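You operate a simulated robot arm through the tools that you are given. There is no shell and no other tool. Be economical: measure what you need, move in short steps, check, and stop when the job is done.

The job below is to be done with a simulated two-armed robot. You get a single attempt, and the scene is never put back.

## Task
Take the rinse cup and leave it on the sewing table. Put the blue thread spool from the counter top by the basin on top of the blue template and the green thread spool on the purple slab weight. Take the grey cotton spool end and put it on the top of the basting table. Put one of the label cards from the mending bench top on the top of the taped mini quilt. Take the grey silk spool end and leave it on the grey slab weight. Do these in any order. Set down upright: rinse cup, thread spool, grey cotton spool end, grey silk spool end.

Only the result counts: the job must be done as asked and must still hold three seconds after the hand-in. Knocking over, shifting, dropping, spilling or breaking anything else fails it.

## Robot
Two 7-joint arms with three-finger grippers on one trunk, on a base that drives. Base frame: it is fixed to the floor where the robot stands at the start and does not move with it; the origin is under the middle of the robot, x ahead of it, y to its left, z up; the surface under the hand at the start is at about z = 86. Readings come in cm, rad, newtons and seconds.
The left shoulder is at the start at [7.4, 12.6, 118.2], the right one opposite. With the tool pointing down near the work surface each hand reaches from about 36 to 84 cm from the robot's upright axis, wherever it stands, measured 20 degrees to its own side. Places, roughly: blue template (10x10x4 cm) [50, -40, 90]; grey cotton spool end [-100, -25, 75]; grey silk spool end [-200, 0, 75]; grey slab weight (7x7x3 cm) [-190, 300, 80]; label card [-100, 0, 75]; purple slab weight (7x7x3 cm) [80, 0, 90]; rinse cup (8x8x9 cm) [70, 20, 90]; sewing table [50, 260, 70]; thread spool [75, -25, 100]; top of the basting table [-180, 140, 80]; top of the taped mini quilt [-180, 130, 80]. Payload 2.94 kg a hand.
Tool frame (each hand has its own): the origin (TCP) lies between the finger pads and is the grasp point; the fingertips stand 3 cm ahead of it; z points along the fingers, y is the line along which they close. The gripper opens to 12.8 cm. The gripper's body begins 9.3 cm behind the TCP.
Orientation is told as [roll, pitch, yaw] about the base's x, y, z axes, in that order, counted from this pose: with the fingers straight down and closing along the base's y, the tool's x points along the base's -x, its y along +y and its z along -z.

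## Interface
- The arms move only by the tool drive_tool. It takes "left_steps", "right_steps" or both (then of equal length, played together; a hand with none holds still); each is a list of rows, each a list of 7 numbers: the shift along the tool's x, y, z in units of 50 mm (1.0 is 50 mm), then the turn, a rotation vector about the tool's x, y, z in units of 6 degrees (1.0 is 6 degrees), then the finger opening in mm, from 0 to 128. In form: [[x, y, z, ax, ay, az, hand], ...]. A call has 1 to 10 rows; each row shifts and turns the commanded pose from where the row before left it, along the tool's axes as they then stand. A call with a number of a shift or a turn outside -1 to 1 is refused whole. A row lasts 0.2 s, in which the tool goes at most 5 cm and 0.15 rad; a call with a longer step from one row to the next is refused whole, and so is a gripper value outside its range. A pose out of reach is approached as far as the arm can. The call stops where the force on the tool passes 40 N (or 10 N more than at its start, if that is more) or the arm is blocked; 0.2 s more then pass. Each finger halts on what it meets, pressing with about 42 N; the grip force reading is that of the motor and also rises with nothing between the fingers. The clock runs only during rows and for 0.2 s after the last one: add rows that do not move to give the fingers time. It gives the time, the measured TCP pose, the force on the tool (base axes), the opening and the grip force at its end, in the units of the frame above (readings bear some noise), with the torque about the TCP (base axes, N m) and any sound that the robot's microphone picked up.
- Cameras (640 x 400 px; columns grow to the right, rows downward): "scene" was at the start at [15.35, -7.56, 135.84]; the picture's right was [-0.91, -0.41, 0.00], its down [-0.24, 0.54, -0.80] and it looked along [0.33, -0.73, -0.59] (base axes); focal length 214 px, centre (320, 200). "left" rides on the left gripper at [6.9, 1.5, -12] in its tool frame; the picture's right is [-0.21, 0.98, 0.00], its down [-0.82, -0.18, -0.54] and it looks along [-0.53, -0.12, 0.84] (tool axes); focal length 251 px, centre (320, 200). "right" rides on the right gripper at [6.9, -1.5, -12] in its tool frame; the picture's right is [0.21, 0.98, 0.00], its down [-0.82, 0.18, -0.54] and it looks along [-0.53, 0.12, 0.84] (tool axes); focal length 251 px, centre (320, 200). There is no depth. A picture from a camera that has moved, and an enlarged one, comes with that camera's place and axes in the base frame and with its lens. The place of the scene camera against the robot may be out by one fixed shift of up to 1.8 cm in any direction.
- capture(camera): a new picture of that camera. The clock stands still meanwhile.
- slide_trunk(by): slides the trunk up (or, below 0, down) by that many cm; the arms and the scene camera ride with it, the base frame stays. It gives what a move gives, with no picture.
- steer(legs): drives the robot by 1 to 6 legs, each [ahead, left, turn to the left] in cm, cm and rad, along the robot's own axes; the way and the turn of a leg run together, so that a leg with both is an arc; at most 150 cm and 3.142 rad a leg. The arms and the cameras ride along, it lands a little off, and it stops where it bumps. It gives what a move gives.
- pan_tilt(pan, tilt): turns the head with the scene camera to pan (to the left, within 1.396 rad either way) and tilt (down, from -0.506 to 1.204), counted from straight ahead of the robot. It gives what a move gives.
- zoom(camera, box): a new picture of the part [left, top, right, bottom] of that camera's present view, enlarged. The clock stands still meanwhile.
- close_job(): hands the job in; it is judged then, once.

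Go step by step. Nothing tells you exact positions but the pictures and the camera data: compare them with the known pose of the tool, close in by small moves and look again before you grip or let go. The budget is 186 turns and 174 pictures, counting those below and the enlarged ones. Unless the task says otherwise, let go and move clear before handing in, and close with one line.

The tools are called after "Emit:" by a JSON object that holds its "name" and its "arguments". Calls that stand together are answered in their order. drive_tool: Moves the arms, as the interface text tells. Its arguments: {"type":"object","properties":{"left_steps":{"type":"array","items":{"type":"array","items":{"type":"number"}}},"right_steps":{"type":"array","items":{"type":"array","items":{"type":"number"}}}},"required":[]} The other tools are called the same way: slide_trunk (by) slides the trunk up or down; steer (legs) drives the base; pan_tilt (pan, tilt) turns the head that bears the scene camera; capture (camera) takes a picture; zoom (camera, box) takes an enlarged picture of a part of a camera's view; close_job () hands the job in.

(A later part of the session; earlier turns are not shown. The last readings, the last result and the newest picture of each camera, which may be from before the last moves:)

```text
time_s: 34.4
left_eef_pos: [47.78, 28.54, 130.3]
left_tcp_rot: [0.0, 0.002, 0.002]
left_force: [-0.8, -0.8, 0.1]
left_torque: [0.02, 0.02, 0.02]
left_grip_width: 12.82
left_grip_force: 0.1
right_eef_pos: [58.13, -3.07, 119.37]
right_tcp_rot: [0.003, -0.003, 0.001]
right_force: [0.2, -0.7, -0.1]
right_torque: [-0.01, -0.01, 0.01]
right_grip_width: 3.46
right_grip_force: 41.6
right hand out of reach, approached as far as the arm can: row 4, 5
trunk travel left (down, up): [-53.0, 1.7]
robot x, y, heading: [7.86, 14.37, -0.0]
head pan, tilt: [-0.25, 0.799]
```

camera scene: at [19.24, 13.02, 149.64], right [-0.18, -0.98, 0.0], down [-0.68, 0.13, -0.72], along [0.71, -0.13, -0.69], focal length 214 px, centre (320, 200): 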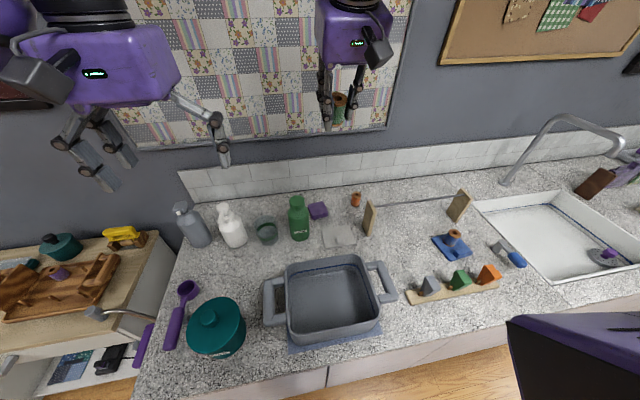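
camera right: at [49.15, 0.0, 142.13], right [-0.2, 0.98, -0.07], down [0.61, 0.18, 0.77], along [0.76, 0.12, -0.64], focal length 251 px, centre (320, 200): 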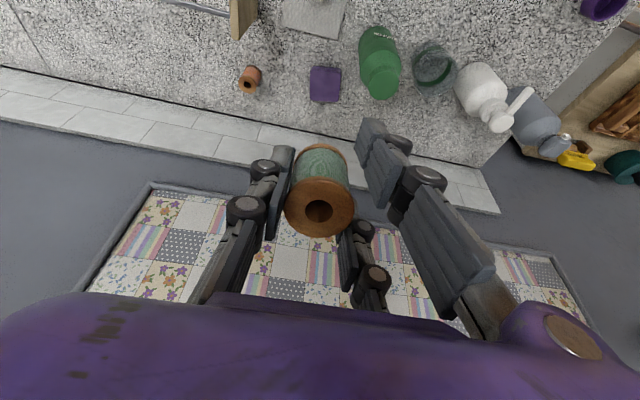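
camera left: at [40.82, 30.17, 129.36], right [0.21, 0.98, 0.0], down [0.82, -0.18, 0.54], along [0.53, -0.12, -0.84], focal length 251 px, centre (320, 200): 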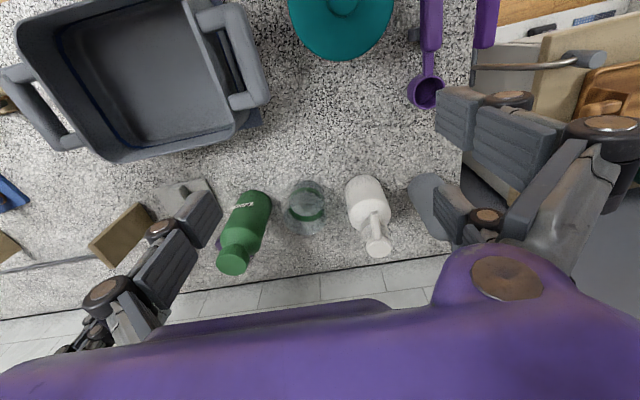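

The right arm works best about 20° out to its own side, so I'm strafing left another 18 cm to bring the slab into that sector.

Emit:
{"name": "steer", "arguments": {"legs": [[0, 18, 0]]}}

Emit:
{"name": "drive_tool", "arguments": {"right_steps": [[0, -0.7, 0, 0, 0, 0, 20], [0, -0.7, 0, 0, 0, 0, 20], [-0.7, 0, 0.3, 0, 0, 0, 20], [-0.7, 0, 0.4, 0, 0, 0, 20], [-0.7, 0, 0.4, 0, 0, 0, 20], [-0.3, 0, 0.4, 0, 0, 0, 20], [0, 0, 0, 0, 0, 0, 20]]}}

Emit:
{"name": "capture", "arguments": {"camera": "right"}}

Emit:
{"name": "capture", "arguments": {"camera": "scene"}}

```text
time_s: 36.6
left_eef_pos: [47.69, 46.37, 130.46]
left_tcp_rot: [0.001, 0.001, 0.001]
left_force: [-1.0, -0.1, -0.1]
left_torque: [-0.01, 0.01, 0.0]
left_grip_width: 12.78
left_grip_force: 0.1
right_eef_pos: [58.06, 14.73, 119.39]
right_tcp_rot: [0.002, -0.001, -0.003]
right_force: [-0.2, 0.4, -1.5]
right_torque: [-0.04, 0.0, 0.02]
right_grip_width: 3.44
right_grip_force: 41.8
trunk travel left (down, up): [-53.0, 1.7]
robot x, y, heading: [7.83, 31.83, 0.002]
head pan, tilt: [-0.25, 0.799]
```

```text
time_s: 38.2
left_eef_pos: [47.89, 46.5, 130.39]
left_tcp_rot: [0.001, 0.0, 0.0]
left_force: [-0.1, 0.9, -0.8]
left_torque: [0.01, -0.03, 0.02]
left_grip_width: 12.82
left_grip_force: 0.1
right_eef_pos: [64.15, 4.69, 113.5]
right_tcp_rot: [0.003, -0.003, -0.002]
right_force: [0.2, 0.1, -0.4]
right_torque: [-0.01, 0.01, -0.02]
right_grip_width: 3.46
right_grip_force: 42.3
right hand out of reach, approached as far as the arm can: row 4, 5, 6
trunk travel left (down, up): [-53.0, 1.7]
robot x, y, heading: [7.95, 32.12, -0.001]
head pan, tilt: [-0.25, 0.799]
```

```text
141 pictures are left
camera right: at [57.06, 3.16, 125.45], right [-0.21, 0.98, 0.0], down [0.82, 0.18, 0.54], along [0.53, 0.12, -0.84], focal length 251 px, centre (320, 200)
```

right: 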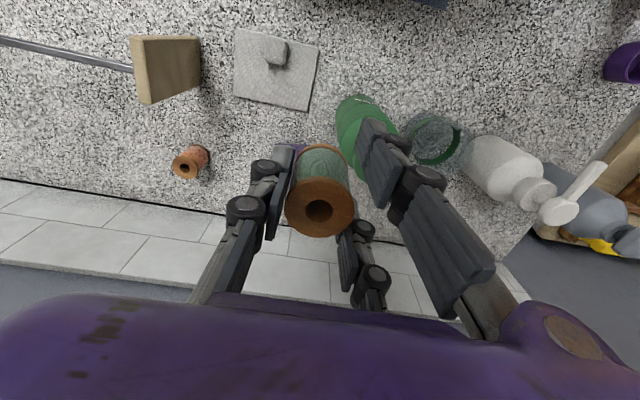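

```text
140 pictures are left
camera scene: at [18.99, 30.38, 149.36], right [-0.25, -0.97, 0.0], down [-0.69, 0.18, -0.7], along [0.68, -0.17, -0.72], focal length 214 px, centre (320, 200)
```

scene: 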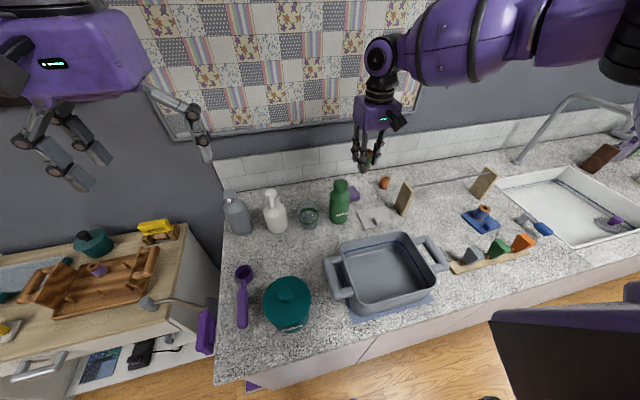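

Raising the trunk leaned the shoulders backward, which was the wrong way. I'll pull the right hand up and back off its limit, then lower the trunk again.

Emit:
{"name": "drive_tool", "arguments": {"right_steps": [[0.6, -0.3, -0.8, 0, 0, 0, 20], [0.6, -0.3, -0.8, 0, 0, 0, 20], [0.6, -0.3, -0.8, 0, 0, 0, 20], [0, 0, 0, 0, 0, 0, 20]]}}

Emit:
{"name": "slide_trunk", "arguments": {"by": -13}}

```text
refused: row 1 steps farther than a row can; nothing moved
```

```text
time_s: 39.8
left_eef_pos: [47.77, 46.54, 117.49]
left_tcp_rot: [0.0, -0.002, 0.0]
left_force: [-1.1, 0.0, 0.9]
left_torque: [0.03, -0.04, -0.01]
left_grip_width: 12.8
left_grip_force: 0.0
right_eef_pos: [64.0, 4.71, 100.41]
right_tcp_rot: [0.006, -0.003, -0.001]
right_force: [-0.3, -0.9, -0.6]
right_torque: [-0.03, -0.01, -0.02]
right_grip_width: 3.47
right_grip_force: 41.7
trunk travel left (down, up): [-40.0, 14.7]
robot x, y, heading: [8.24, 31.7, 0.002]
head pan, tilt: [-0.25, 0.799]
```

The pull-back was refused but the trunk slid anyway, so the hand is now low beside the bottle. Forces are near zero; I'm checking before any move.

Emit:
{"name": "capture", "arguments": {"camera": "right"}}

Emit:
{"name": "capture", "arguments": {"camera": "scene"}}

```text
139 pictures are left
camera right: at [57.16, 3.23, 112.41], right [-0.21, 0.98, 0.0], down [0.82, 0.18, 0.54], along [0.53, 0.12, -0.84], focal length 251 px, centre (320, 200)
```

right: 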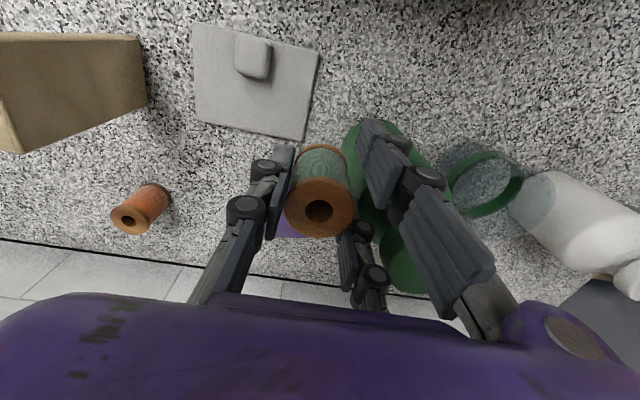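

```text
138 pictures are left
camera scene: at [27.39, 28.31, 135.55], right [-0.48, -0.88, 0.0], down [-0.55, 0.3, -0.78], along [0.69, -0.38, -0.62], focal length 214 px, centre (320, 200)
```

scene: 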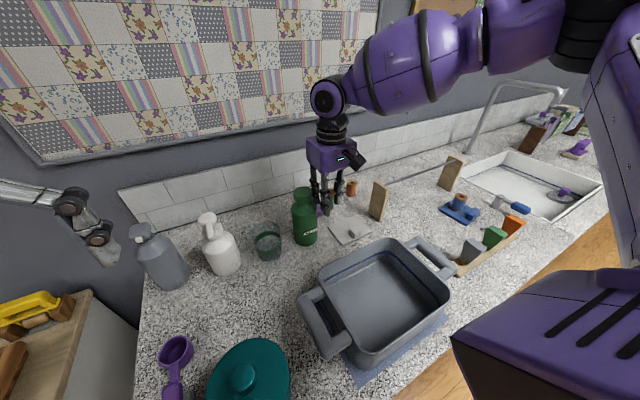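

The bottle is still standing. I'm easing away from it in -y and rising.

Emit:
{"name": "drive_tool", "arguments": {"right_steps": [[0, -0.3, 0, 0, 0, 0, 20], [0, -0.1, -0.8, 0, 0, 0, 20], [0, 0, -0.8, 0, 0, 0, 20], [0, 0, -0.7, 0, 0, 0, 20], [-0.7, 0, 0, 0, 0, 0, 20], [-0.7, 0, 0, 0, 0, 0, 20], [0, 0, 0, 0, 0, 0, 20]]}}

Emit:
{"name": "capture", "arguments": {"camera": "right"}}

Emit:
{"name": "capture", "arguments": {"camera": "scene"}}

```text
time_s: 41.4
left_eef_pos: [47.59, 46.42, 117.42]
left_tcp_rot: [0.0, -0.003, -0.001]
left_force: [0.4, 0.2, 0.0]
left_torque: [0.03, -0.04, -0.01]
left_grip_width: 12.8
left_grip_force: 0.0
right_eef_pos: [70.81, 2.67, 111.76]
right_tcp_rot: [0.004, 0.001, -0.001]
right_force: [0.2, 0.2, 0.4]
right_torque: [0.0, 0.01, 0.01]
right_grip_width: 3.45
right_grip_force: 42.0
trunk travel left (down, up): [-40.0, 14.7]
robot x, y, heading: [7.75, 31.97, -0.005]
head pan, tilt: [-0.25, 0.799]
```

```text
137 pictures are left
camera right: at [64.01, 1.2, 123.77], right [-0.21, 0.98, 0.0], down [0.82, 0.18, 0.54], along [0.53, 0.12, -0.84], focal length 251 px, centre (320, 200)
```

right: 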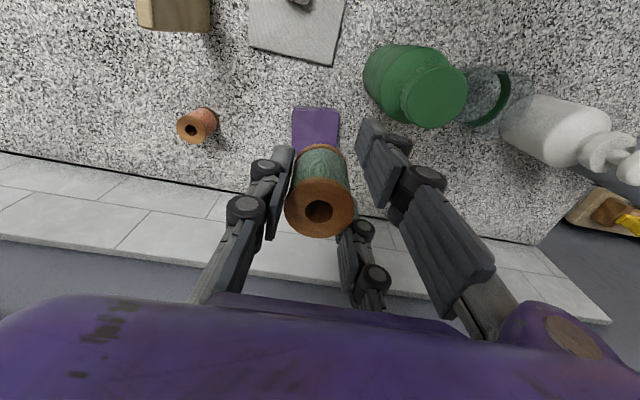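

```text
136 pictures are left
camera scene: at [27.27, 28.08, 135.77], right [-0.5, -0.87, 0.0], down [-0.52, 0.3, -0.8], along [0.69, -0.4, -0.6], focal length 214 px, centre (320, 200)
```

scene: 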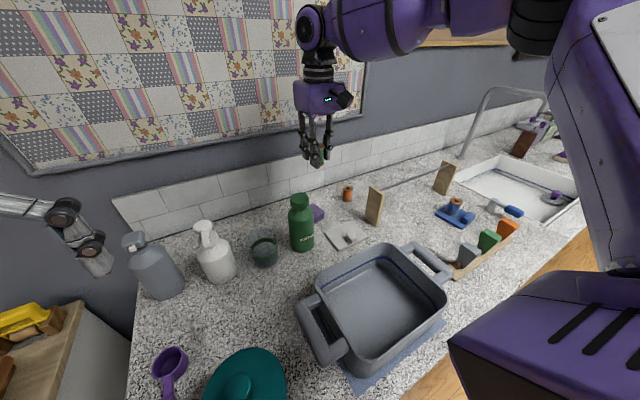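

The slab centre is near (74.7, 2.6). I'm lowering to 101 and moving forward over it.

Emit:
{"name": "drive_tool", "arguments": {"right_steps": [[0, 0, 0.7, 0, 0, 0, 20], [0, 0, 0.7, 0, 0, 0, 20], [-0.4, 0, 0.5, 0, 0, 0, 20], [-0.35, 0, 0, 0, 0, 0, 20], [0, 0, 0, 0, 0, 0, 20]]}}

Emit:
{"name": "capture", "arguments": {"camera": "right"}}

Emit:
{"name": "zoom", "arguments": {"camera": "scene", "box": [260, 120, 380, 260]}}

```text
time_s: 42.6
left_eef_pos: [47.64, 46.47, 117.34]
left_tcp_rot: [0.001, -0.001, 0.0]
left_force: [-0.3, 0.5, -0.1]
left_torque: [-0.01, -0.03, -0.02]
left_grip_width: 12.81
left_grip_force: 0.1
right_eef_pos: [74.9, 2.82, 102.47]
right_tcp_rot: [0.003, -0.001, -0.004]
right_force: [0.3, 0.6, -0.6]
right_torque: [-0.01, -0.04, 0.0]
right_grip_width: 3.44
right_grip_force: 42.0
trunk travel left (down, up): [-40.0, 14.7]
robot x, y, heading: [7.93, 31.93, 0.002]
head pan, tilt: [-0.25, 0.799]
```

```text
135 pictures are left
camera right: at [67.92, 1.22, 114.46], right [-0.21, 0.98, 0.0], down [0.82, 0.18, 0.54], along [0.53, 0.12, -0.84], focal length 251 px, centre (320, 200)
```

right: 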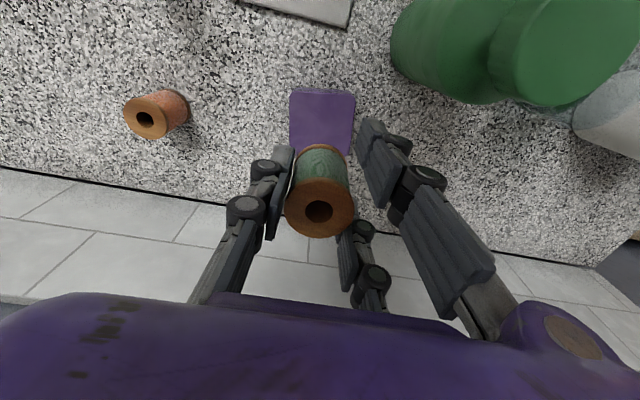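

```text
2.86 times, centred on (320, 190) of scene
camera zoom: at [27.59, 30.46, 134.49], right [-0.25, -0.97, 0.0], down [-0.69, 0.18, -0.7], along [0.68, -0.17, -0.72], focal length 613 px, centre (320, 229)
```

zoom: 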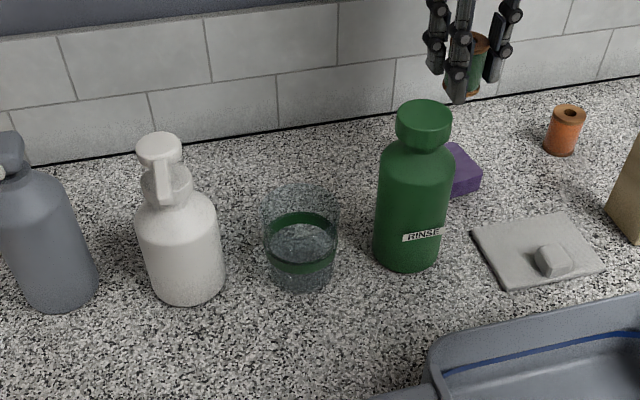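

It's well centred over the slab. I'm lowering to just above contact.

Emit:
{"name": "drive_tool", "arguments": {"right_steps": [[0, 0.04, 0.6, 0, 0, 0, 20], [0, 0, 0.6, 0, 0, 0, 20], [0, 0, 0.36, 0, 0, 0, 20], [0, 0, 0, 0, 0, 0, 20]]}}

Emit:
{"name": "capture", "arguments": {"camera": "right"}}

```text
time_s: 43.6
left_eef_pos: [47.66, 46.48, 117.38]
left_tcp_rot: [0.001, 0.001, 0.0]
left_force: [0.5, 0.5, 1.2]
left_torque: [0.02, -0.02, 0.01]
left_grip_width: 12.79
left_grip_force: 0.0
right_eef_pos: [74.77, 2.04, 94.84]
right_tcp_rot: [0.003, -0.005, -0.001]
right_force: [-0.5, -0.3, -0.2]
right_torque: [0.01, 0.02, -0.02]
right_grip_width: 3.48
right_grip_force: 41.5
right hand out of reach, approached as far as the arm can: row 2
trunk travel left (down, up): [-40.0, 14.7]
robot x, y, heading: [8.12, 32.13, 0.001]
head pan, tilt: [-0.25, 0.799]
```

```text
133 pictures are left
camera right: at [67.72, 0.41, 106.9], right [-0.21, 0.98, 0.0], down [0.82, 0.18, 0.55], along [0.53, 0.12, -0.84], focal length 251 px, centre (320, 200)
```

right: 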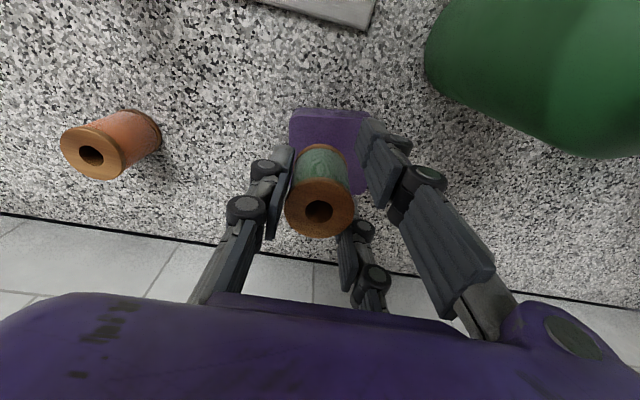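

The hand drifted about 1 cm in y near a limit. I'm correcting sideways before the final lowering.

Emit:
{"name": "drive_tool", "arguments": {"right_steps": [[0.02, 0.2, 0, 0, 0, 0, 20], [0, 0, 0, 0, 0, 0, 20]]}}

Emit:
{"name": "capture", "arguments": {"camera": "right"}}

```text
time_s: 44.2
left_eef_pos: [47.88, 46.49, 117.5]
left_tcp_rot: [0.0, 0.0, -0.001]
left_force: [0.0, 0.8, 0.0]
left_torque: [0.0, 0.02, 0.03]
left_grip_width: 12.79
left_grip_force: 0.1
right_eef_pos: [74.73, 1.92, 94.85]
right_tcp_rot: [0.004, -0.004, -0.001]
right_force: [0.1, 0.2, -0.6]
right_torque: [0.0, -0.01, 0.0]
right_grip_width: 3.48
right_grip_force: 42.0
right hand out of reach, approached as far as the arm can: row 1
trunk travel left (down, up): [-40.0, 14.7]
robot x, y, heading: [7.96, 32.02, 0.002]
head pan, tilt: [-0.25, 0.799]
```

```text
132 pictures are left
camera right: at [67.72, 0.41, 106.91], right [-0.21, 0.98, 0.0], down [0.82, 0.18, 0.54], along [0.53, 0.12, -0.84], focal length 251 px, centre (320, 200)
```

right: 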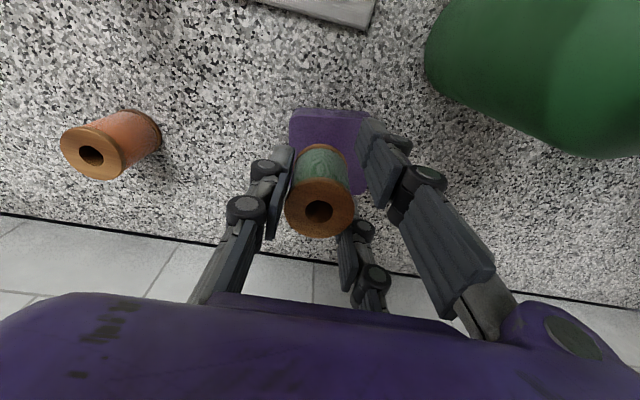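

The arm is at its limit, so I'll nudge the base left by 1 cm instead.

Emit:
{"name": "steer", "arguments": {"legs": [[-0.2, 1.1, 0]]}}

Emit:
{"name": "drive_tool", "arguments": {"right_steps": [[0, 0, 0.15, 0, 0, 0, 20], [0, 0, 0, 0, 0, 0, 20]]}}

Emit:
{"name": "capture", "arguments": {"camera": "right"}}

```text
time_s: 45.0
left_eef_pos: [47.47, 47.46, 117.42]
left_tcp_rot: [0.001, 0.0, 0.001]
left_force: [0.7, -0.2, -0.5]
left_torque: [0.03, 0.0, 0.02]
left_grip_width: 12.82
left_grip_force: 0.0
right_eef_pos: [74.51, 2.84, 94.76]
right_tcp_rot: [0.003, -0.004, -0.002]
right_force: [0.0, -0.1, -0.6]
right_torque: [-0.02, 0.01, -0.03]
right_grip_width: 3.46
right_grip_force: 42.0
trunk travel left (down, up): [-40.0, 14.7]
robot x, y, heading: [7.45, 32.82, -0.001]
head pan, tilt: [-0.25, 0.799]
```

```text
time_s: 45.6
left_eef_pos: [47.51, 47.61, 117.48]
left_tcp_rot: [0.001, 0.0, 0.002]
left_force: [0.9, 0.3, -0.3]
left_torque: [-0.01, -0.04, -0.02]
left_grip_width: 12.8
left_grip_force: 0.0
right_eef_pos: [74.52, 2.95, 94.16]
right_tcp_rot: [0.002, -0.005, -0.004]
right_force: [0.4, -0.2, -0.4]
right_torque: [0.01, 0.02, 0.02]
right_grip_width: 3.47
right_grip_force: 41.4
trunk travel left (down, up): [-40.0, 14.7]
robot x, y, heading: [7.74, 33.3, -0.0]
head pan, tilt: [-0.25, 0.799]
```

```text
131 pictures are left
camera right: at [67.42, 1.46, 106.25], right [-0.21, 0.98, 0.0], down [0.82, 0.18, 0.55], along [0.53, 0.12, -0.84], focal length 251 px, centre (320, 200)
```

right: 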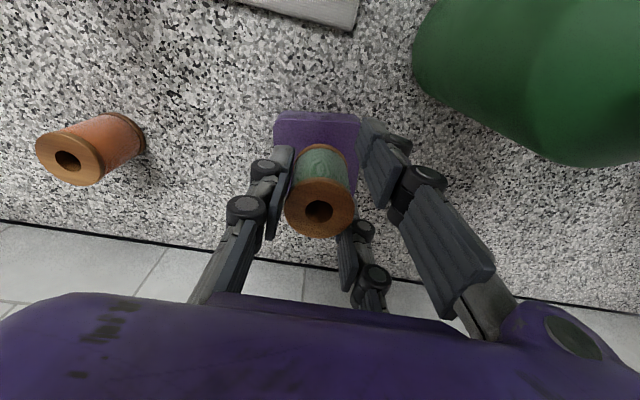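

Centred. I'm lowering to contact in small steps.

Emit:
{"name": "drive_tool", "arguments": {"right_steps": [[0, 0, 0.1, 0, 0, 0, 20], [0, 0, 0, 0, 0, 0, 20]]}}

Emit:
{"name": "drive_tool", "arguments": {"right_steps": [[0, 0, 0.06, 0, 0, 0, 20], [0, 0, 0, 0, 0, 0, 20]]}}

Emit:
{"name": "drive_tool", "arguments": {"right_steps": [[0, 0, 0.05, 0, 0, 0, 20], [0, 0, 0, 0, 0, 0, 20]]}}

```text
time_s: 46.2
left_eef_pos: [47.56, 47.51, 117.4]
left_tcp_rot: [0.001, -0.001, -0.001]
left_force: [-0.4, 0.0, -0.3]
left_torque: [0.03, -0.01, -0.02]
left_grip_width: 12.77
left_grip_force: 0.1
right_eef_pos: [74.39, 2.97, 93.63]
right_tcp_rot: [0.005, -0.006, -0.001]
right_force: [-0.2, -0.3, -0.1]
right_torque: [0.01, 0.01, -0.01]
right_grip_width: 3.46
right_grip_force: 41.5
trunk travel left (down, up): [-40.0, 14.7]
robot x, y, heading: [7.86, 32.7, -0.003]
head pan, tilt: [-0.25, 0.799]
```

```text
time_s: 46.8
left_eef_pos: [47.49, 47.47, 117.25]
left_tcp_rot: [0.0, 0.0, -0.001]
left_force: [-0.8, 0.4, 0.1]
left_torque: [-0.04, 0.0, 0.0]
left_grip_width: 12.81
left_grip_force: 0.1
right_eef_pos: [74.35, 2.93, 93.71]
right_tcp_rot: [0.005, -0.007, -0.001]
right_force: [0.5, -0.4, -0.8]
right_torque: [0.01, -0.01, 0.0]
right_grip_width: 3.44
right_grip_force: 41.6
right hand out of reach, approached as far as the arm can: row 1
trunk travel left (down, up): [-40.0, 14.7]
robot x, y, heading: [7.65, 33.27, -0.004]
head pan, tilt: [-0.25, 0.799]
```

```text
time_s: 47.4
left_eef_pos: [47.52, 47.62, 117.43]
left_tcp_rot: [0.0, 0.0, -0.001]
left_force: [0.2, -0.4, 0.0]
left_torque: [-0.01, 0.0, -0.01]
left_grip_width: 12.81
left_grip_force: 0.1
right_eef_pos: [74.2, 2.99, 93.43]
right_tcp_rot: [0.003, -0.006, -0.003]
right_force: [0.4, -0.6, 0.2]
right_torque: [-0.01, -0.03, 0.01]
right_grip_width: 3.45
right_grip_force: 42.0
trunk travel left (down, up): [-40.0, 14.7]
robot x, y, heading: [7.87, 33.45, 0.001]
head pan, tilt: [-0.25, 0.799]
```

The arm is near its lower limit here, so I'll use tiny trunk slides for the last millimetres.

Emit:
{"name": "slide_trunk", "arguments": {"by": -0.3}}

Emit:
{"name": "slide_trunk", "arguments": {"by": -0.2}}

Emit:
{"name": "capture", "arguments": {"camera": "right"}}

```text
time_s: 47.9
left_eef_pos: [47.66, 47.53, 117.17]
left_tcp_rot: [0.0, 0.001, -0.001]
left_force: [-0.9, 0.7, -0.6]
left_torque: [0.02, 0.01, -0.02]
left_grip_width: 12.8
left_grip_force: 0.1
right_eef_pos: [74.35, 2.99, 93.05]
right_tcp_rot: [0.003, -0.005, -0.002]
right_force: [0.1, 0.1, -0.7]
right_torque: [-0.01, -0.02, 0.01]
right_grip_width: 3.46
right_grip_force: 42.4
trunk travel left (down, up): [-39.7, 15.0]
robot x, y, heading: [7.78, 33.11, -0.001]
head pan, tilt: [-0.25, 0.799]
```

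```text
time_s: 48.5
left_eef_pos: [47.59, 47.55, 116.78]
left_tcp_rot: [-0.001, 0.001, 0.001]
left_force: [0.2, -0.4, 0.5]
left_torque: [0.0, 0.0, 0.01]
left_grip_width: 12.81
left_grip_force: 0.1
right_eef_pos: [74.39, 3.03, 92.94]
right_tcp_rot: [0.003, -0.005, -0.001]
right_force: [0.9, -0.7, -0.4]
right_torque: [0.0, -0.01, 0.01]
right_grip_width: 3.47
right_grip_force: 41.8
trunk travel left (down, up): [-39.5, 15.2]
robot x, y, heading: [7.8, 33.05, -0.002]
head pan, tilt: [-0.25, 0.799]
```

```text
130 pictures are left
camera right: at [67.34, 1.45, 104.91], right [-0.21, 0.98, 0.0], down [0.82, 0.18, 0.55], along [0.53, 0.12, -0.84], focal length 251 px, centre (320, 200)
```

right: 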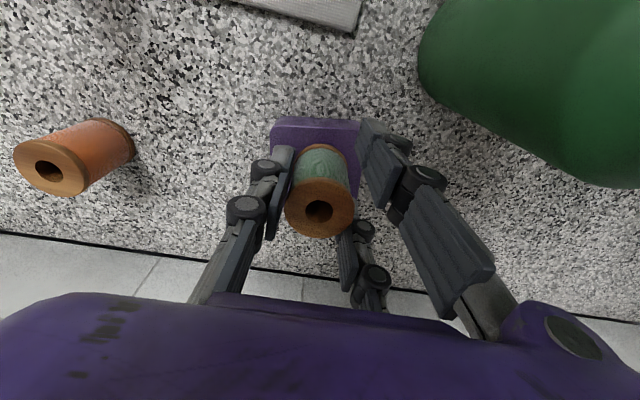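

Emit:
{"name": "slide_trunk", "arguments": {"by": -0.3}}

Emit:
{"name": "slide_trunk", "arguments": {"by": -0.2}}

Emit:
{"name": "capture", "arguments": {"camera": "right"}}

```text
time_s: 49.0
left_eef_pos: [47.63, 47.5, 116.62]
left_tcp_rot: [0.0, 0.0, -0.001]
left_force: [0.6, -0.8, 0.1]
left_torque: [-0.02, -0.01, -0.01]
left_grip_width: 12.84
left_grip_force: 0.1
right_eef_pos: [74.31, 2.91, 92.65]
right_tcp_rot: [0.004, -0.007, 0.001]
right_force: [0.4, 0.1, -0.5]
right_torque: [0.03, 0.01, -0.01]
right_grip_width: 3.44
right_grip_force: 41.7
trunk travel left (down, up): [-39.2, 15.5]
robot x, y, heading: [8.14, 33.1, -0.005]
head pan, tilt: [-0.25, 0.799]
```

```text
time_s: 49.5
left_eef_pos: [47.59, 47.59, 116.49]
left_tcp_rot: [-0.001, 0.0, -0.001]
left_force: [0.5, 0.3, 0.2]
left_torque: [0.0, 0.0, 0.0]
left_grip_width: 12.81
left_grip_force: 0.1
right_eef_pos: [74.31, 2.99, 92.4]
right_tcp_rot: [0.005, -0.005, -0.004]
right_force: [1.5, 0.6, 2.3]
right_torque: [-0.02, -0.02, 0.0]
right_grip_width: 3.45
right_grip_force: 42.2
trunk travel left (down, up): [-39.0, 15.7]
robot x, y, heading: [7.59, 33.28, -0.002]
head pan, tilt: [-0.25, 0.799]
```

```text
129 pictures are left
camera right: at [67.34, 1.46, 104.43], right [-0.21, 0.98, 0.0], down [0.82, 0.18, 0.55], along [0.53, 0.12, -0.84], focal length 251 px, centre (320, 200)
```

right: 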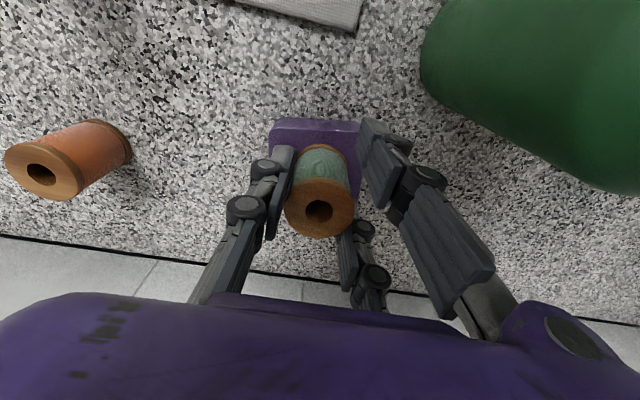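

Light contact at 92.4. I'm releasing and rising.

Emit:
{"name": "drive_tool", "arguments": {"right_steps": [[0, 0, 0, 0, 0, 0, 48], [0, 0, 0, 0, 0, 0, 55], [0, 0, 0, 0, 0, 0, 55]]}}

Emit:
{"name": "drive_tool", "arguments": {"right_steps": [[0, 0, -0.5, 0, 0, 0, 55], [0, 0, -0.8, 0, 0, 0, 55], [0, 0, -0.8, 0, 0, 0, 55], [0, 0, -0.8, 0, 0, 0, 55], [0, 0, -0.8, 0, 0, 0, 55], [0, 0, 0, 0, 0, 0, 55]]}}

Emit:
{"name": "capture", "arguments": {"camera": "right"}}

Emit:
{"name": "capture", "arguments": {"camera": "left"}}

```text
time_s: 50.3
left_eef_pos: [47.48, 47.63, 116.39]
left_tcp_rot: [0.0, 0.0, 0.0]
left_force: [0.1, -0.8, 0.7]
left_torque: [-0.01, -0.05, 0.04]
left_grip_width: 12.79
left_grip_force: 0.0
right_eef_pos: [74.23, 2.99, 92.4]
right_tcp_rot: [0.006, -0.007, -0.003]
right_force: [0.3, 0.7, 0.1]
right_torque: [-0.01, 0.01, 0.05]
right_grip_width: 5.51
right_grip_force: 0.1
trunk travel left (down, up): [-39.0, 15.7]
robot x, y, heading: [7.89, 33.14, -0.002]
head pan, tilt: [-0.25, 0.799]
```

```text
time_s: 51.7
left_eef_pos: [47.61, 47.5, 116.35]
left_tcp_rot: [-0.001, -0.001, 0.0]
left_force: [-0.7, 0.1, -0.8]
left_torque: [0.01, 0.01, 0.02]
left_grip_width: 12.82
left_grip_force: 0.0
right_eef_pos: [74.24, 3.2, 111.02]
right_tcp_rot: [0.003, -0.003, -0.003]
right_force: [-0.3, -0.2, -0.5]
right_torque: [0.02, 0.04, -0.03]
right_grip_width: 5.5
right_grip_force: 0.1
trunk travel left (down, up): [-39.0, 15.7]
robot x, y, heading: [7.72, 33.11, 0.003]
head pan, tilt: [-0.25, 0.799]
```

```text
128 pictures are left
camera right: at [67.19, 1.66, 123.0], right [-0.21, 0.98, 0.0], down [0.82, 0.18, 0.54], along [0.53, 0.12, -0.84], focal length 251 px, centre (320, 200)
```

right: 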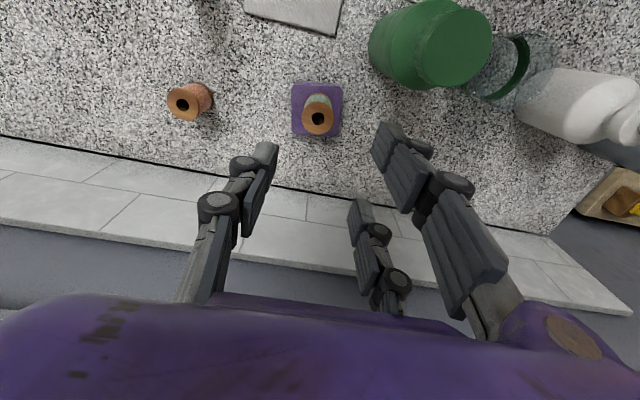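

```text
127 pictures are left
camera left: at [40.65, 49.11, 128.35], right [0.21, 0.98, 0.0], down [0.82, -0.18, 0.54], along [0.53, -0.12, -0.84], focal length 251 px, centre (320, 200)
```

left: 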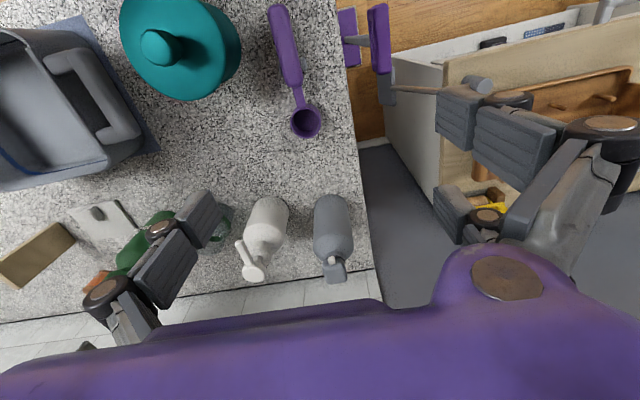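

The green spool stands on the slab. Next the cup: I'm retracting the right hand, then strafing right 32 cm to put the cup in the left arm's sector.

Emit:
{"name": "drive_tool", "arguments": {"right_steps": [[0.7, 0, -0.2, 0, 0, 0, 55], [0.8, 0, -0.2, 0, 0, 0, 55], [0.8, 0, -0.2, 0, 0, 0, 55], [0.8, 0, -0.2, 0, 0, 0, 55], [0.8, 0, -0.2, 0, 0, 0, 55], [0.8, 0, -0.2, 0, 0, 0, 55], [0, 0, 0, 0, 0, 0, 55]]}}

Emit:
{"name": "steer", "arguments": {"legs": [[0, -33, 0]]}}

Emit:
{"name": "capture", "arguments": {"camera": "left"}}

Emit:
{"name": "pan_tilt", "arguments": {"pan": 0.3, "tilt": 0.75}}

Emit:
{"name": "capture", "arguments": {"camera": "scene"}}

```text
time_s: 53.3
left_eef_pos: [47.6, 47.62, 116.33]
left_tcp_rot: [-0.001, 0.001, 0.0]
left_force: [0.4, 0.4, -1.0]
left_torque: [-0.02, 0.0, 0.03]
left_grip_width: 12.8
left_grip_force: 0.0
right_eef_pos: [50.77, 3.12, 116.88]
right_tcp_rot: [0.002, -0.005, -0.002]
right_force: [0.3, -0.5, -0.3]
right_torque: [-0.01, -0.01, 0.02]
right_grip_width: 5.5
right_grip_force: 0.1
trunk travel left (down, up): [-39.0, 15.7]
robot x, y, heading: [7.87, 32.96, -0.004]
head pan, tilt: [-0.25, 0.799]
```

```text
time_s: 56.7
left_eef_pos: [47.59, 15.09, 116.43]
left_tcp_rot: [0.002, 0.0, 0.004]
left_force: [0.6, -0.8, 0.4]
left_torque: [0.01, -0.01, -0.02]
left_grip_width: 12.8
left_grip_force: 0.1
right_eef_pos: [50.95, -29.56, 117.0]
right_tcp_rot: [0.001, -0.005, 0.002]
right_force: [-0.5, 0.2, -0.1]
right_torque: [0.02, 0.0, -0.01]
right_grip_width: 5.5
right_grip_force: 0.0
trunk travel left (down, up): [-39.0, 15.7]
robot x, y, heading: [8.18, 0.75, 0.009]
head pan, tilt: [-0.25, 0.799]
```

```text
126 pictures are left
camera left: at [40.64, 16.63, 128.36], right [0.21, 0.98, 0.0], down [0.82, -0.18, 0.54], along [0.53, -0.11, -0.84], focal length 251 px, centre (320, 200)
```

left: 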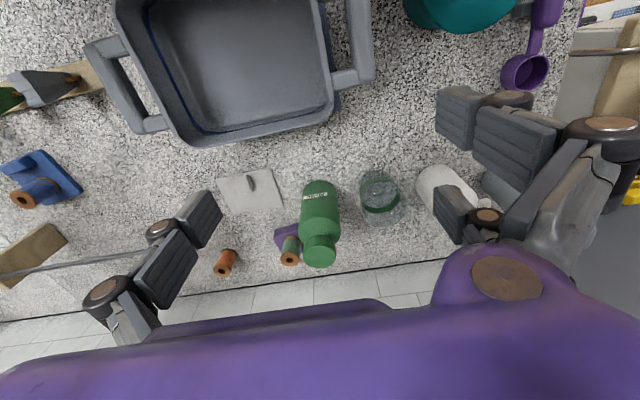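

```text
time_s: 57.7
left_eef_pos: [47.53, 15.12, 116.36]
left_tcp_rot: [0.0, 0.0, 0.002]
left_force: [-0.3, 0.5, 0.2]
left_torque: [0.0, 0.01, 0.03]
left_grip_width: 12.81
left_grip_force: 0.0
right_eef_pos: [50.96, -29.41, 116.87]
right_tcp_rot: [0.004, -0.005, 0.002]
right_force: [0.7, -0.6, -0.2]
right_torque: [0.01, -0.03, 0.01]
right_grip_width: 5.47
right_grip_force: 0.0
trunk travel left (down, up): [-39.0, 15.7]
robot x, y, heading: [8.22, 0.55, 0.005]
head pan, tilt: [0.3, 0.75]
```

```text
125 pictures are left
camera scene: at [27.93, 3.41, 133.82], right [0.3, -0.95, 0.0], down [-0.65, -0.2, -0.73], along [0.7, 0.22, -0.68], focal length 214 px, centre (320, 200)
```

scene: 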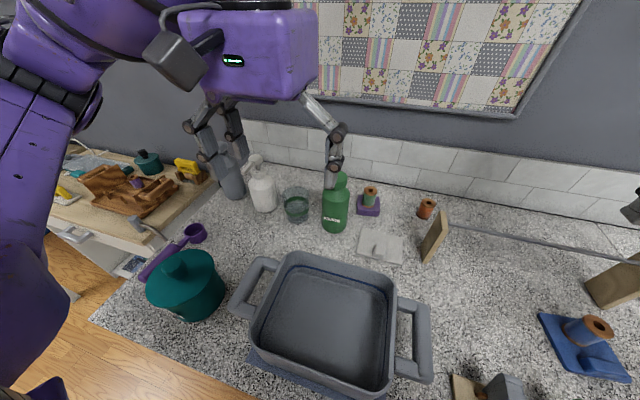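

The cup is near (65.7, 22.2), between the green bottle at y≈11 and the white one at y≈34.6. I'm moving the left hand above it with a slight yaw for clearance.

Emit:
{"name": "drive_tool", "arguments": {"left_steps": [[-0.73, 0.285, 0.15, 0, 0, 0, 110], [-0.73, 0.285, 0.15, 0, 0, 0, 110], [-0.73, 0.285, 0.15, 0, 0, 0, 110], [-0.73, 0.285, 0.15, 0, 0, 0, 110], [-0.73, 0.285, 0.15, 0, 0, 0, 110], [0, 0, 0, 0, 0, 1, 110], [0, 0, 0, 0, 0, 1, 110], [0, 0, 0, 0, 0, 1, 110], [0, 0, 0, 0, 0, 1, 110], [0, 0, 0, 0, 0, 0, 110]]}}

Emit:
{"name": "capture", "arguments": {"camera": "left"}}

Emit:
{"name": "capture", "arguments": {"camera": "scene"}}

```text
time_s: 59.9
left_eef_pos: [65.91, 22.24, 112.65]
left_tcp_rot: [-0.001, -0.001, -0.414]
left_force: [-0.1, 0.3, 0.1]
left_torque: [-0.06, 0.03, 0.01]
left_grip_width: 11.01
left_grip_force: 0.0
right_eef_pos: [51.02, -29.38, 116.91]
right_tcp_rot: [0.003, -0.005, 0.001]
right_force: [0.5, -0.1, 0.3]
right_torque: [0.0, -0.04, -0.01]
right_grip_width: 5.49
right_grip_force: 0.0
trunk travel left (down, up): [-39.0, 15.7]
robot x, y, heading: [7.7, 0.13, 0.004]
head pan, tilt: [0.3, 0.75]
```

```text
124 pictures are left
camera left: at [60.09, 26.46, 124.61], right [0.59, 0.81, 0.0], down [0.68, -0.5, 0.54], along [0.44, -0.32, -0.84], focal length 251 px, centre (320, 200)
```

left: 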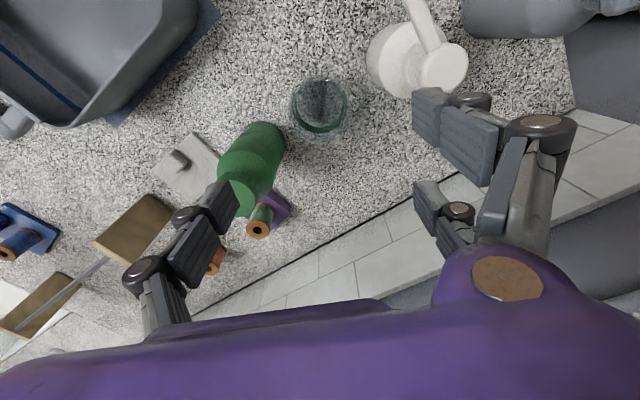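

```text
123 pictures are left
camera scene: at [27.94, 3.41, 133.82], right [0.3, -0.95, 0.0], down [-0.65, -0.2, -0.73], along [0.7, 0.22, -0.68], focal length 214 px, centre (320, 200)
```

scene: 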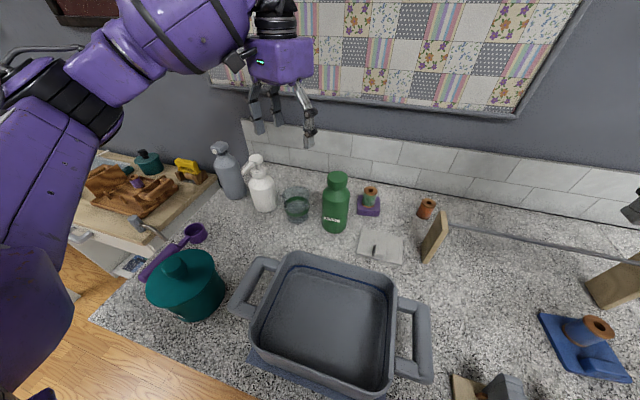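

The cup is centred at (65.8, 22.5). I'm lowering partway and checking the finger clearances.

Emit:
{"name": "drive_tool", "arguments": {"left_steps": [[0, 0.04, 0.85, 0, 0, 0, 110], [0, 0, 0.85, 0, 0, 0, 110], [0, 0, 0.85, 0, 0, 0, 110], [0, 0, 0.45, 0, 0, 0, 110], [0, 0, 0, 0, 0, 0, 110]]}}

Emit:
{"name": "capture", "arguments": {"camera": "left"}}

Emit:
{"name": "zoom", "arguments": {"camera": "scene", "box": [200, 100, 400, 240]}}

```text
time_s: 61.1
left_eef_pos: [65.81, 22.42, 97.8]
left_tcp_rot: [0.001, 0.001, -0.416]
left_force: [0.1, 0.1, -0.1]
left_torque: [0.0, 0.02, 0.02]
left_grip_width: 10.97
left_grip_force: 0.0
right_eef_pos: [50.94, -29.4, 116.98]
right_tcp_rot: [0.003, -0.005, 0.002]
right_force: [-0.8, 1.0, -0.3]
right_torque: [-0.02, 0.04, -0.02]
right_grip_width: 5.51
right_grip_force: 0.0
trunk travel left (down, up): [-39.0, 15.7]
robot x, y, heading: [8.1, 0.53, 0.006]
head pan, tilt: [0.3, 0.75]
```

```text
122 pictures are left
camera left: at [60.07, 26.68, 109.76], right [0.59, 0.81, 0.0], down [0.68, -0.5, 0.54], along [0.44, -0.32, -0.84], focal length 251 px, centre (320, 200)
```

left: 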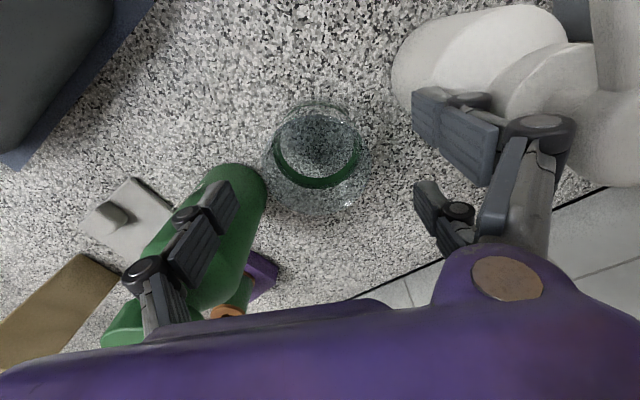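

```text
2.86 times, centred on (300, 170) of scene
camera zoom: at [27.91, 3.4, 133.83], right [0.3, -0.95, 0.0], down [-0.65, -0.2, -0.73], along [0.7, 0.22, -0.68], focal length 613 px, centre (377, 286)
```

zoom: 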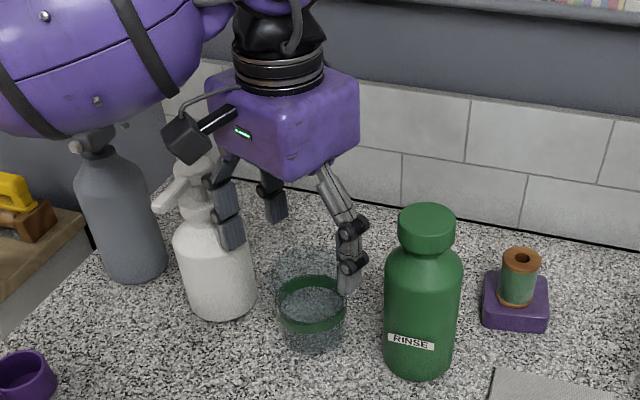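

The fingers straddle the cup with clear margins on both sides. I'm lowering and gripping gently.

Emit:
{"name": "drive_tool", "arguments": {"left_steps": [[0, 0, 0.4, 0, 0, 0, 110], [0, 0, 0.4, 0, 0, 0, 110], [0, 0, 0.35, 0, 0, 0, 110], [0, 0, 0, 0, 0, 0, 110]]}}

Emit:
{"name": "capture", "arguments": {"camera": "left"}}

Emit:
{"name": "zoom", "arguments": {"camera": "scene", "box": [200, 100, 400, 240]}}

```text
time_s: 62.1
left_eef_pos: [65.98, 22.33, 92.0]
left_tcp_rot: [0.0, -0.002, -0.417]
left_force: [-1.4, -2.1, 0.3]
left_torque: [0.07, -0.03, 0.04]
left_grip_width: 10.98
left_grip_force: 0.1
right_eef_pos: [50.98, -29.41, 116.86]
right_tcp_rot: [0.003, -0.006, 0.002]
right_force: [-0.5, 0.3, 0.4]
right_torque: [0.0, 0.01, 0.01]
right_grip_width: 5.5
right_grip_force: 0.1
trunk travel left (down, up): [-39.0, 15.7]
robot x, y, heading: [7.78, 0.3, 0.005]
head pan, tilt: [0.3, 0.75]
```

```text
120 pictures are left
camera left: at [60.17, 26.65, 103.99], right [0.59, 0.81, 0.0], down [0.68, -0.5, 0.54], along [0.44, -0.32, -0.84], focal length 251 px, centre (320, 200)
```

left: 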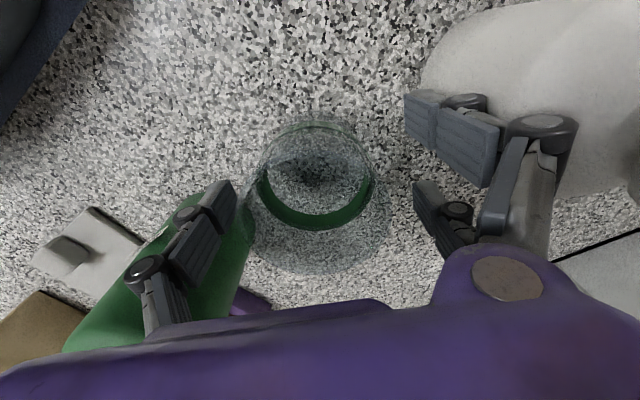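

```text
2.86 times, centred on (300, 170) of scene
camera zoom: at [27.9, 3.38, 133.83], right [0.3, -0.95, 0.0], down [-0.65, -0.2, -0.73], along [0.7, 0.22, -0.68], focal length 613 px, centre (377, 286)
```

zoom: 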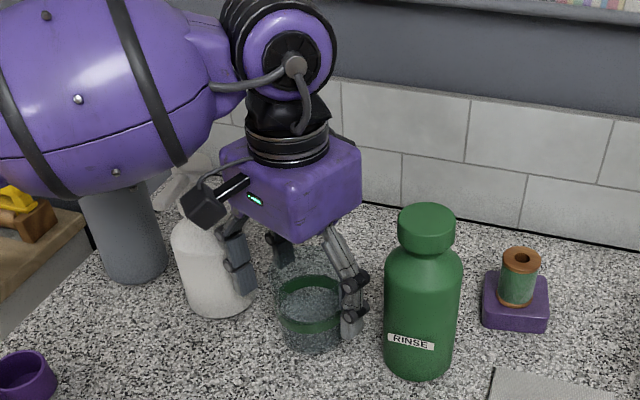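

A slight side force of about 2 N shows. I'm closing the fingers gradually around the cup, which also pulls them away from the neighbours.

Emit:
{"name": "drive_tool", "arguments": {"left_steps": [[0, 0, 0, 0, 0, 0, 102], [0, 0, 0, 0, 0, 0, 94], [0, 0, 0, 0, 0, 0, 88], [0, 0, 0, 0, 0, 0, 82], [0, 0, 0, 0, 0, 0, 76], [0, 0, 0, 0, 0, 0, 70], [0, 0, 0, 0, 0, 0, 64], [0, 0, 0, 0, 0, 0, 60]]}}

Emit:
{"name": "capture", "arguments": {"camera": "left"}}

Emit:
{"name": "zoom", "arguments": {"camera": "scene", "box": [200, 100, 400, 240]}}

```text
time_s: 63.9
left_eef_pos: [65.94, 22.41, 92.2]
left_tcp_rot: [-0.001, -0.003, -0.416]
left_force: [-0.1, -0.6, 2.3]
left_torque: [-0.07, -0.01, 0.02]
left_grip_width: 6.3
left_grip_force: 42.2
right_eef_pos: [50.94, -29.42, 116.86]
right_tcp_rot: [0.004, -0.007, 0.003]
right_force: [-0.8, 1.0, 0.4]
right_torque: [0.0, 0.0, -0.01]
right_grip_width: 5.53
right_grip_force: 0.1
trunk travel left (down, up): [-39.0, 15.7]
robot x, y, heading: [7.96, 0.62, 0.006]
head pan, tilt: [0.3, 0.75]
```

```text
118 pictures are left
camera left: at [60.19, 26.66, 104.03], right [0.59, 0.81, 0.0], down [0.68, -0.5, 0.54], along [0.44, -0.32, -0.84], focal length 251 px, centre (320, 200)
```

left: 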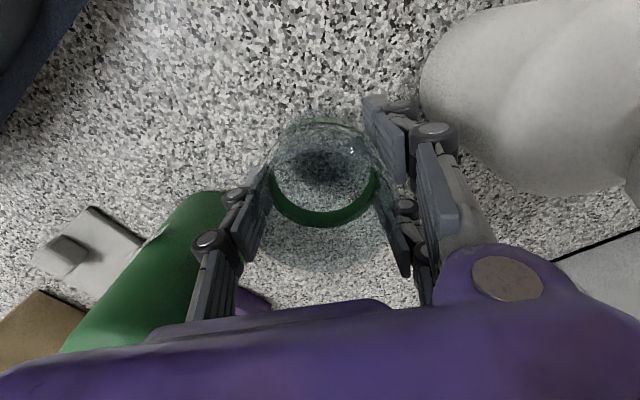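

```text
2.86 times, centred on (300, 170) of scene
camera zoom: at [27.91, 3.39, 133.83], right [0.3, -0.95, 0.0], down [-0.65, -0.2, -0.73], along [0.7, 0.22, -0.68], focal length 613 px, centre (377, 286)
```

zoom: 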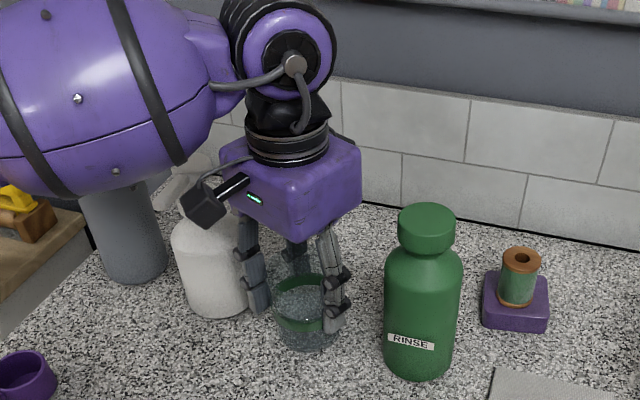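

The cup is gripped at 6.3 cm. I'm lifting it smoothly.

Emit:
{"name": "drive_tool", "arguments": {"left_steps": [[0, 0, -0.15, 0, 0, 0, 60], [0, 0, -0.35, 0, 0, 0, 60], [0, 0, -0.5, 0, 0, 0, 60], [0, 0, -0.6, 0, 0, 0, 60], [0, 0, -0.6, 0, 0, 0, 60], [0, 0, -0.6, 0, 0, 0, 60], [0, 0, -0.6, 0, 0, 0, 60], [0, 0, -0.5, 0, 0, 0, 60], [0, 0, -0.3, 0, 0, 0, 60], [0, 0, -0.1, 0, 0, 0, 60]]}}

Emit:
{"name": "capture", "arguments": {"camera": "scene"}}

Emit:
{"name": "capture", "arguments": {"camera": "left"}}

```text
time_s: 66.1
left_eef_pos: [65.97, 22.58, 113.28]
left_tcp_rot: [0.0, -0.001, -0.415]
left_force: [0.2, 0.1, -0.7]
left_torque: [0.0, -0.02, 0.02]
left_grip_width: 6.26
left_grip_force: 41.8
right_eef_pos: [50.97, -29.32, 116.79]
right_tcp_rot: [0.003, -0.006, 0.001]
right_force: [-1.0, 0.0, 0.0]
right_torque: [0.0, -0.02, 0.0]
right_grip_width: 5.49
right_grip_force: 0.1
trunk travel left (down, up): [-39.0, 15.7]
robot x, y, heading: [7.62, 1.05, 0.006]
head pan, tilt: [0.3, 0.75]
```

```text
116 pictures are left
camera scene: at [27.95, 3.41, 133.82], right [0.3, -0.95, 0.0], down [-0.65, -0.2, -0.73], along [0.7, 0.22, -0.68], focal length 214 px, centre (320, 200)
```

scene: 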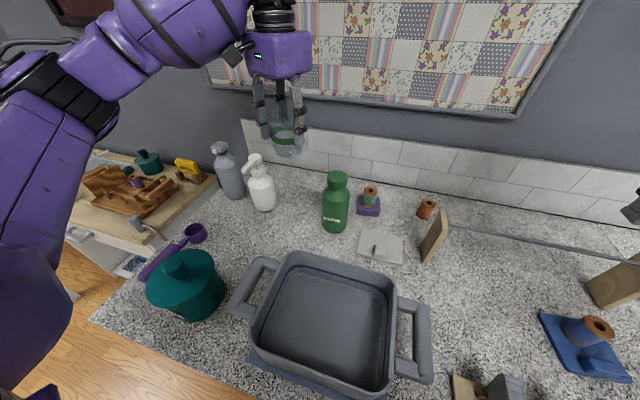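

```text
115 pictures are left
camera left: at [60.16, 26.71, 125.35], right [0.59, 0.81, 0.0], down [0.68, -0.5, 0.54], along [0.44, -0.32, -0.84], focal length 251 px, centre (320, 200)
```

left: 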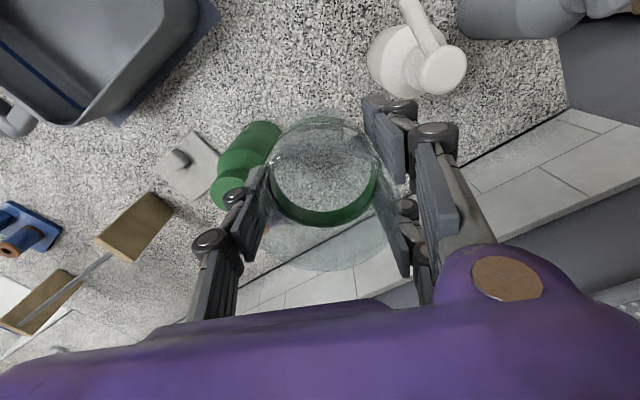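

The cup is held. I'm pulling both hands closer in before driving.

Emit:
{"name": "drive_tool", "arguments": {"left_steps": [[0.2, -0.1, -0.1, 0, 0, 0, 60], [0.5, -0.22, -0.1, 0, 0, 0, 60], [0.6, -0.26, -0.1, 0, 0, 0, 60], [0.6, -0.26, -0.1, 0, 0, 0, 60], [0.6, -0.26, -0.1, 0, 0, 0, 60], [0.5, -0.22, -0.1, 0, 0, 0, 60], [0.3, -0.13, 0, 0, 0, 0, 60], [0, 0, 0, 0, 0, 0, 60]], "right_steps": [[0.3, 0, 0, 0, 0, 0, 55], [0.3, 0, 0, 0, 0, 0, 55], [0.3, 0, 0, 0, 0, 0, 55], [0.3, 0, 0, 0, 0, 0, 55], [0, 0, 0, 0, 0, 0, 55], [0, 0, 0, 0, 0, 0, 55], [0, 0, 0, 0, 0, 0, 55], [0, 0, 0, 0, 0, 0, 55]]}}

Emit:
{"name": "steer", "arguments": {"legs": [[-50, 0, 0]]}}

Emit:
{"name": "pan_tilt", "arguments": {"pan": 1.39, "tilt": 0.45}}

Emit:
{"name": "capture", "arguments": {"camera": "scene"}}

```text
time_s: 67.9
left_eef_pos: [47.84, 22.56, 116.29]
left_tcp_rot: [0.001, 0.0, -0.415]
left_force: [-0.7, -0.2, -0.1]
left_torque: [0.01, -0.01, -0.03]
left_grip_width: 6.21
left_grip_force: 42.1
right_eef_pos: [44.91, -29.51, 116.82]
right_tcp_rot: [0.004, -0.005, 0.001]
right_force: [0.3, -0.3, -0.3]
right_torque: [0.0, 0.01, -0.02]
right_grip_width: 5.48
right_grip_force: 0.1
trunk travel left (down, up): [-39.0, 15.7]
robot x, y, heading: [7.92, 0.46, 0.011]
head pan, tilt: [0.3, 0.75]
```

```text
time_s: 70.9
left_eef_pos: [-3.4, 22.29, 116.39]
left_tcp_rot: [0.001, -0.001, -0.417]
left_force: [-0.7, -0.6, -0.4]
left_torque: [0.02, 0.0, 0.0]
left_grip_width: 6.21
left_grip_force: 41.9
right_eef_pos: [-6.37, -29.7, 116.96]
right_tcp_rot: [0.004, -0.004, 0.003]
right_force: [0.6, -0.6, -0.1]
right_torque: [-0.04, 0.0, 0.01]
right_grip_width: 5.48
right_grip_force: 0.1
trunk travel left (down, up): [-39.0, 15.7]
robot x, y, heading: [-43.43, 0.04, 0.004]
head pan, tilt: [0.3, 0.75]
```

```text
time_s: 72.2
left_eef_pos: [-3.5, 22.31, 116.3]
left_tcp_rot: [0.0, 0.001, -0.416]
left_force: [0.2, -0.6, 0.0]
left_torque: [0.0, 0.0, 0.0]
left_grip_width: 6.17
left_grip_force: 42.3
right_eef_pos: [-6.44, -29.72, 116.92]
right_tcp_rot: [0.005, -0.004, 0.002]
right_force: [-0.1, 0.0, 0.4]
right_torque: [-0.03, 0.0, 0.01]
right_grip_width: 5.49
right_grip_force: 0.0
trunk travel left (down, up): [-39.0, 15.7]
robot x, y, heading: [-43.05, 0.09, 0.005]
head pan, tilt: [1.389, 0.45]
```

```text
114 pictures are left
camera scene: at [-29.66, 9.75, 136.47], right [0.98, -0.18, 0.0], down [-0.08, -0.43, -0.9], along [0.16, 0.89, -0.44], focal length 214 px, centre (320, 200)
```

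scene: 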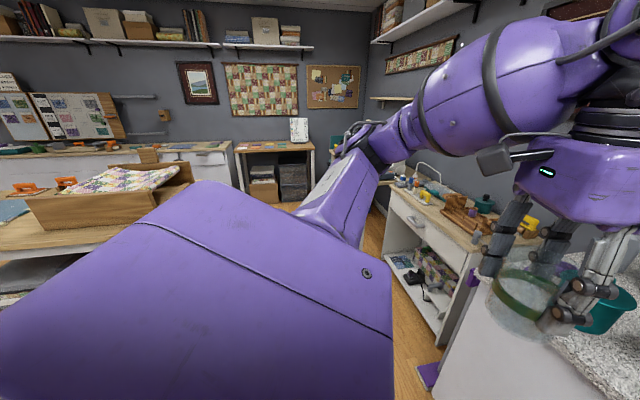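

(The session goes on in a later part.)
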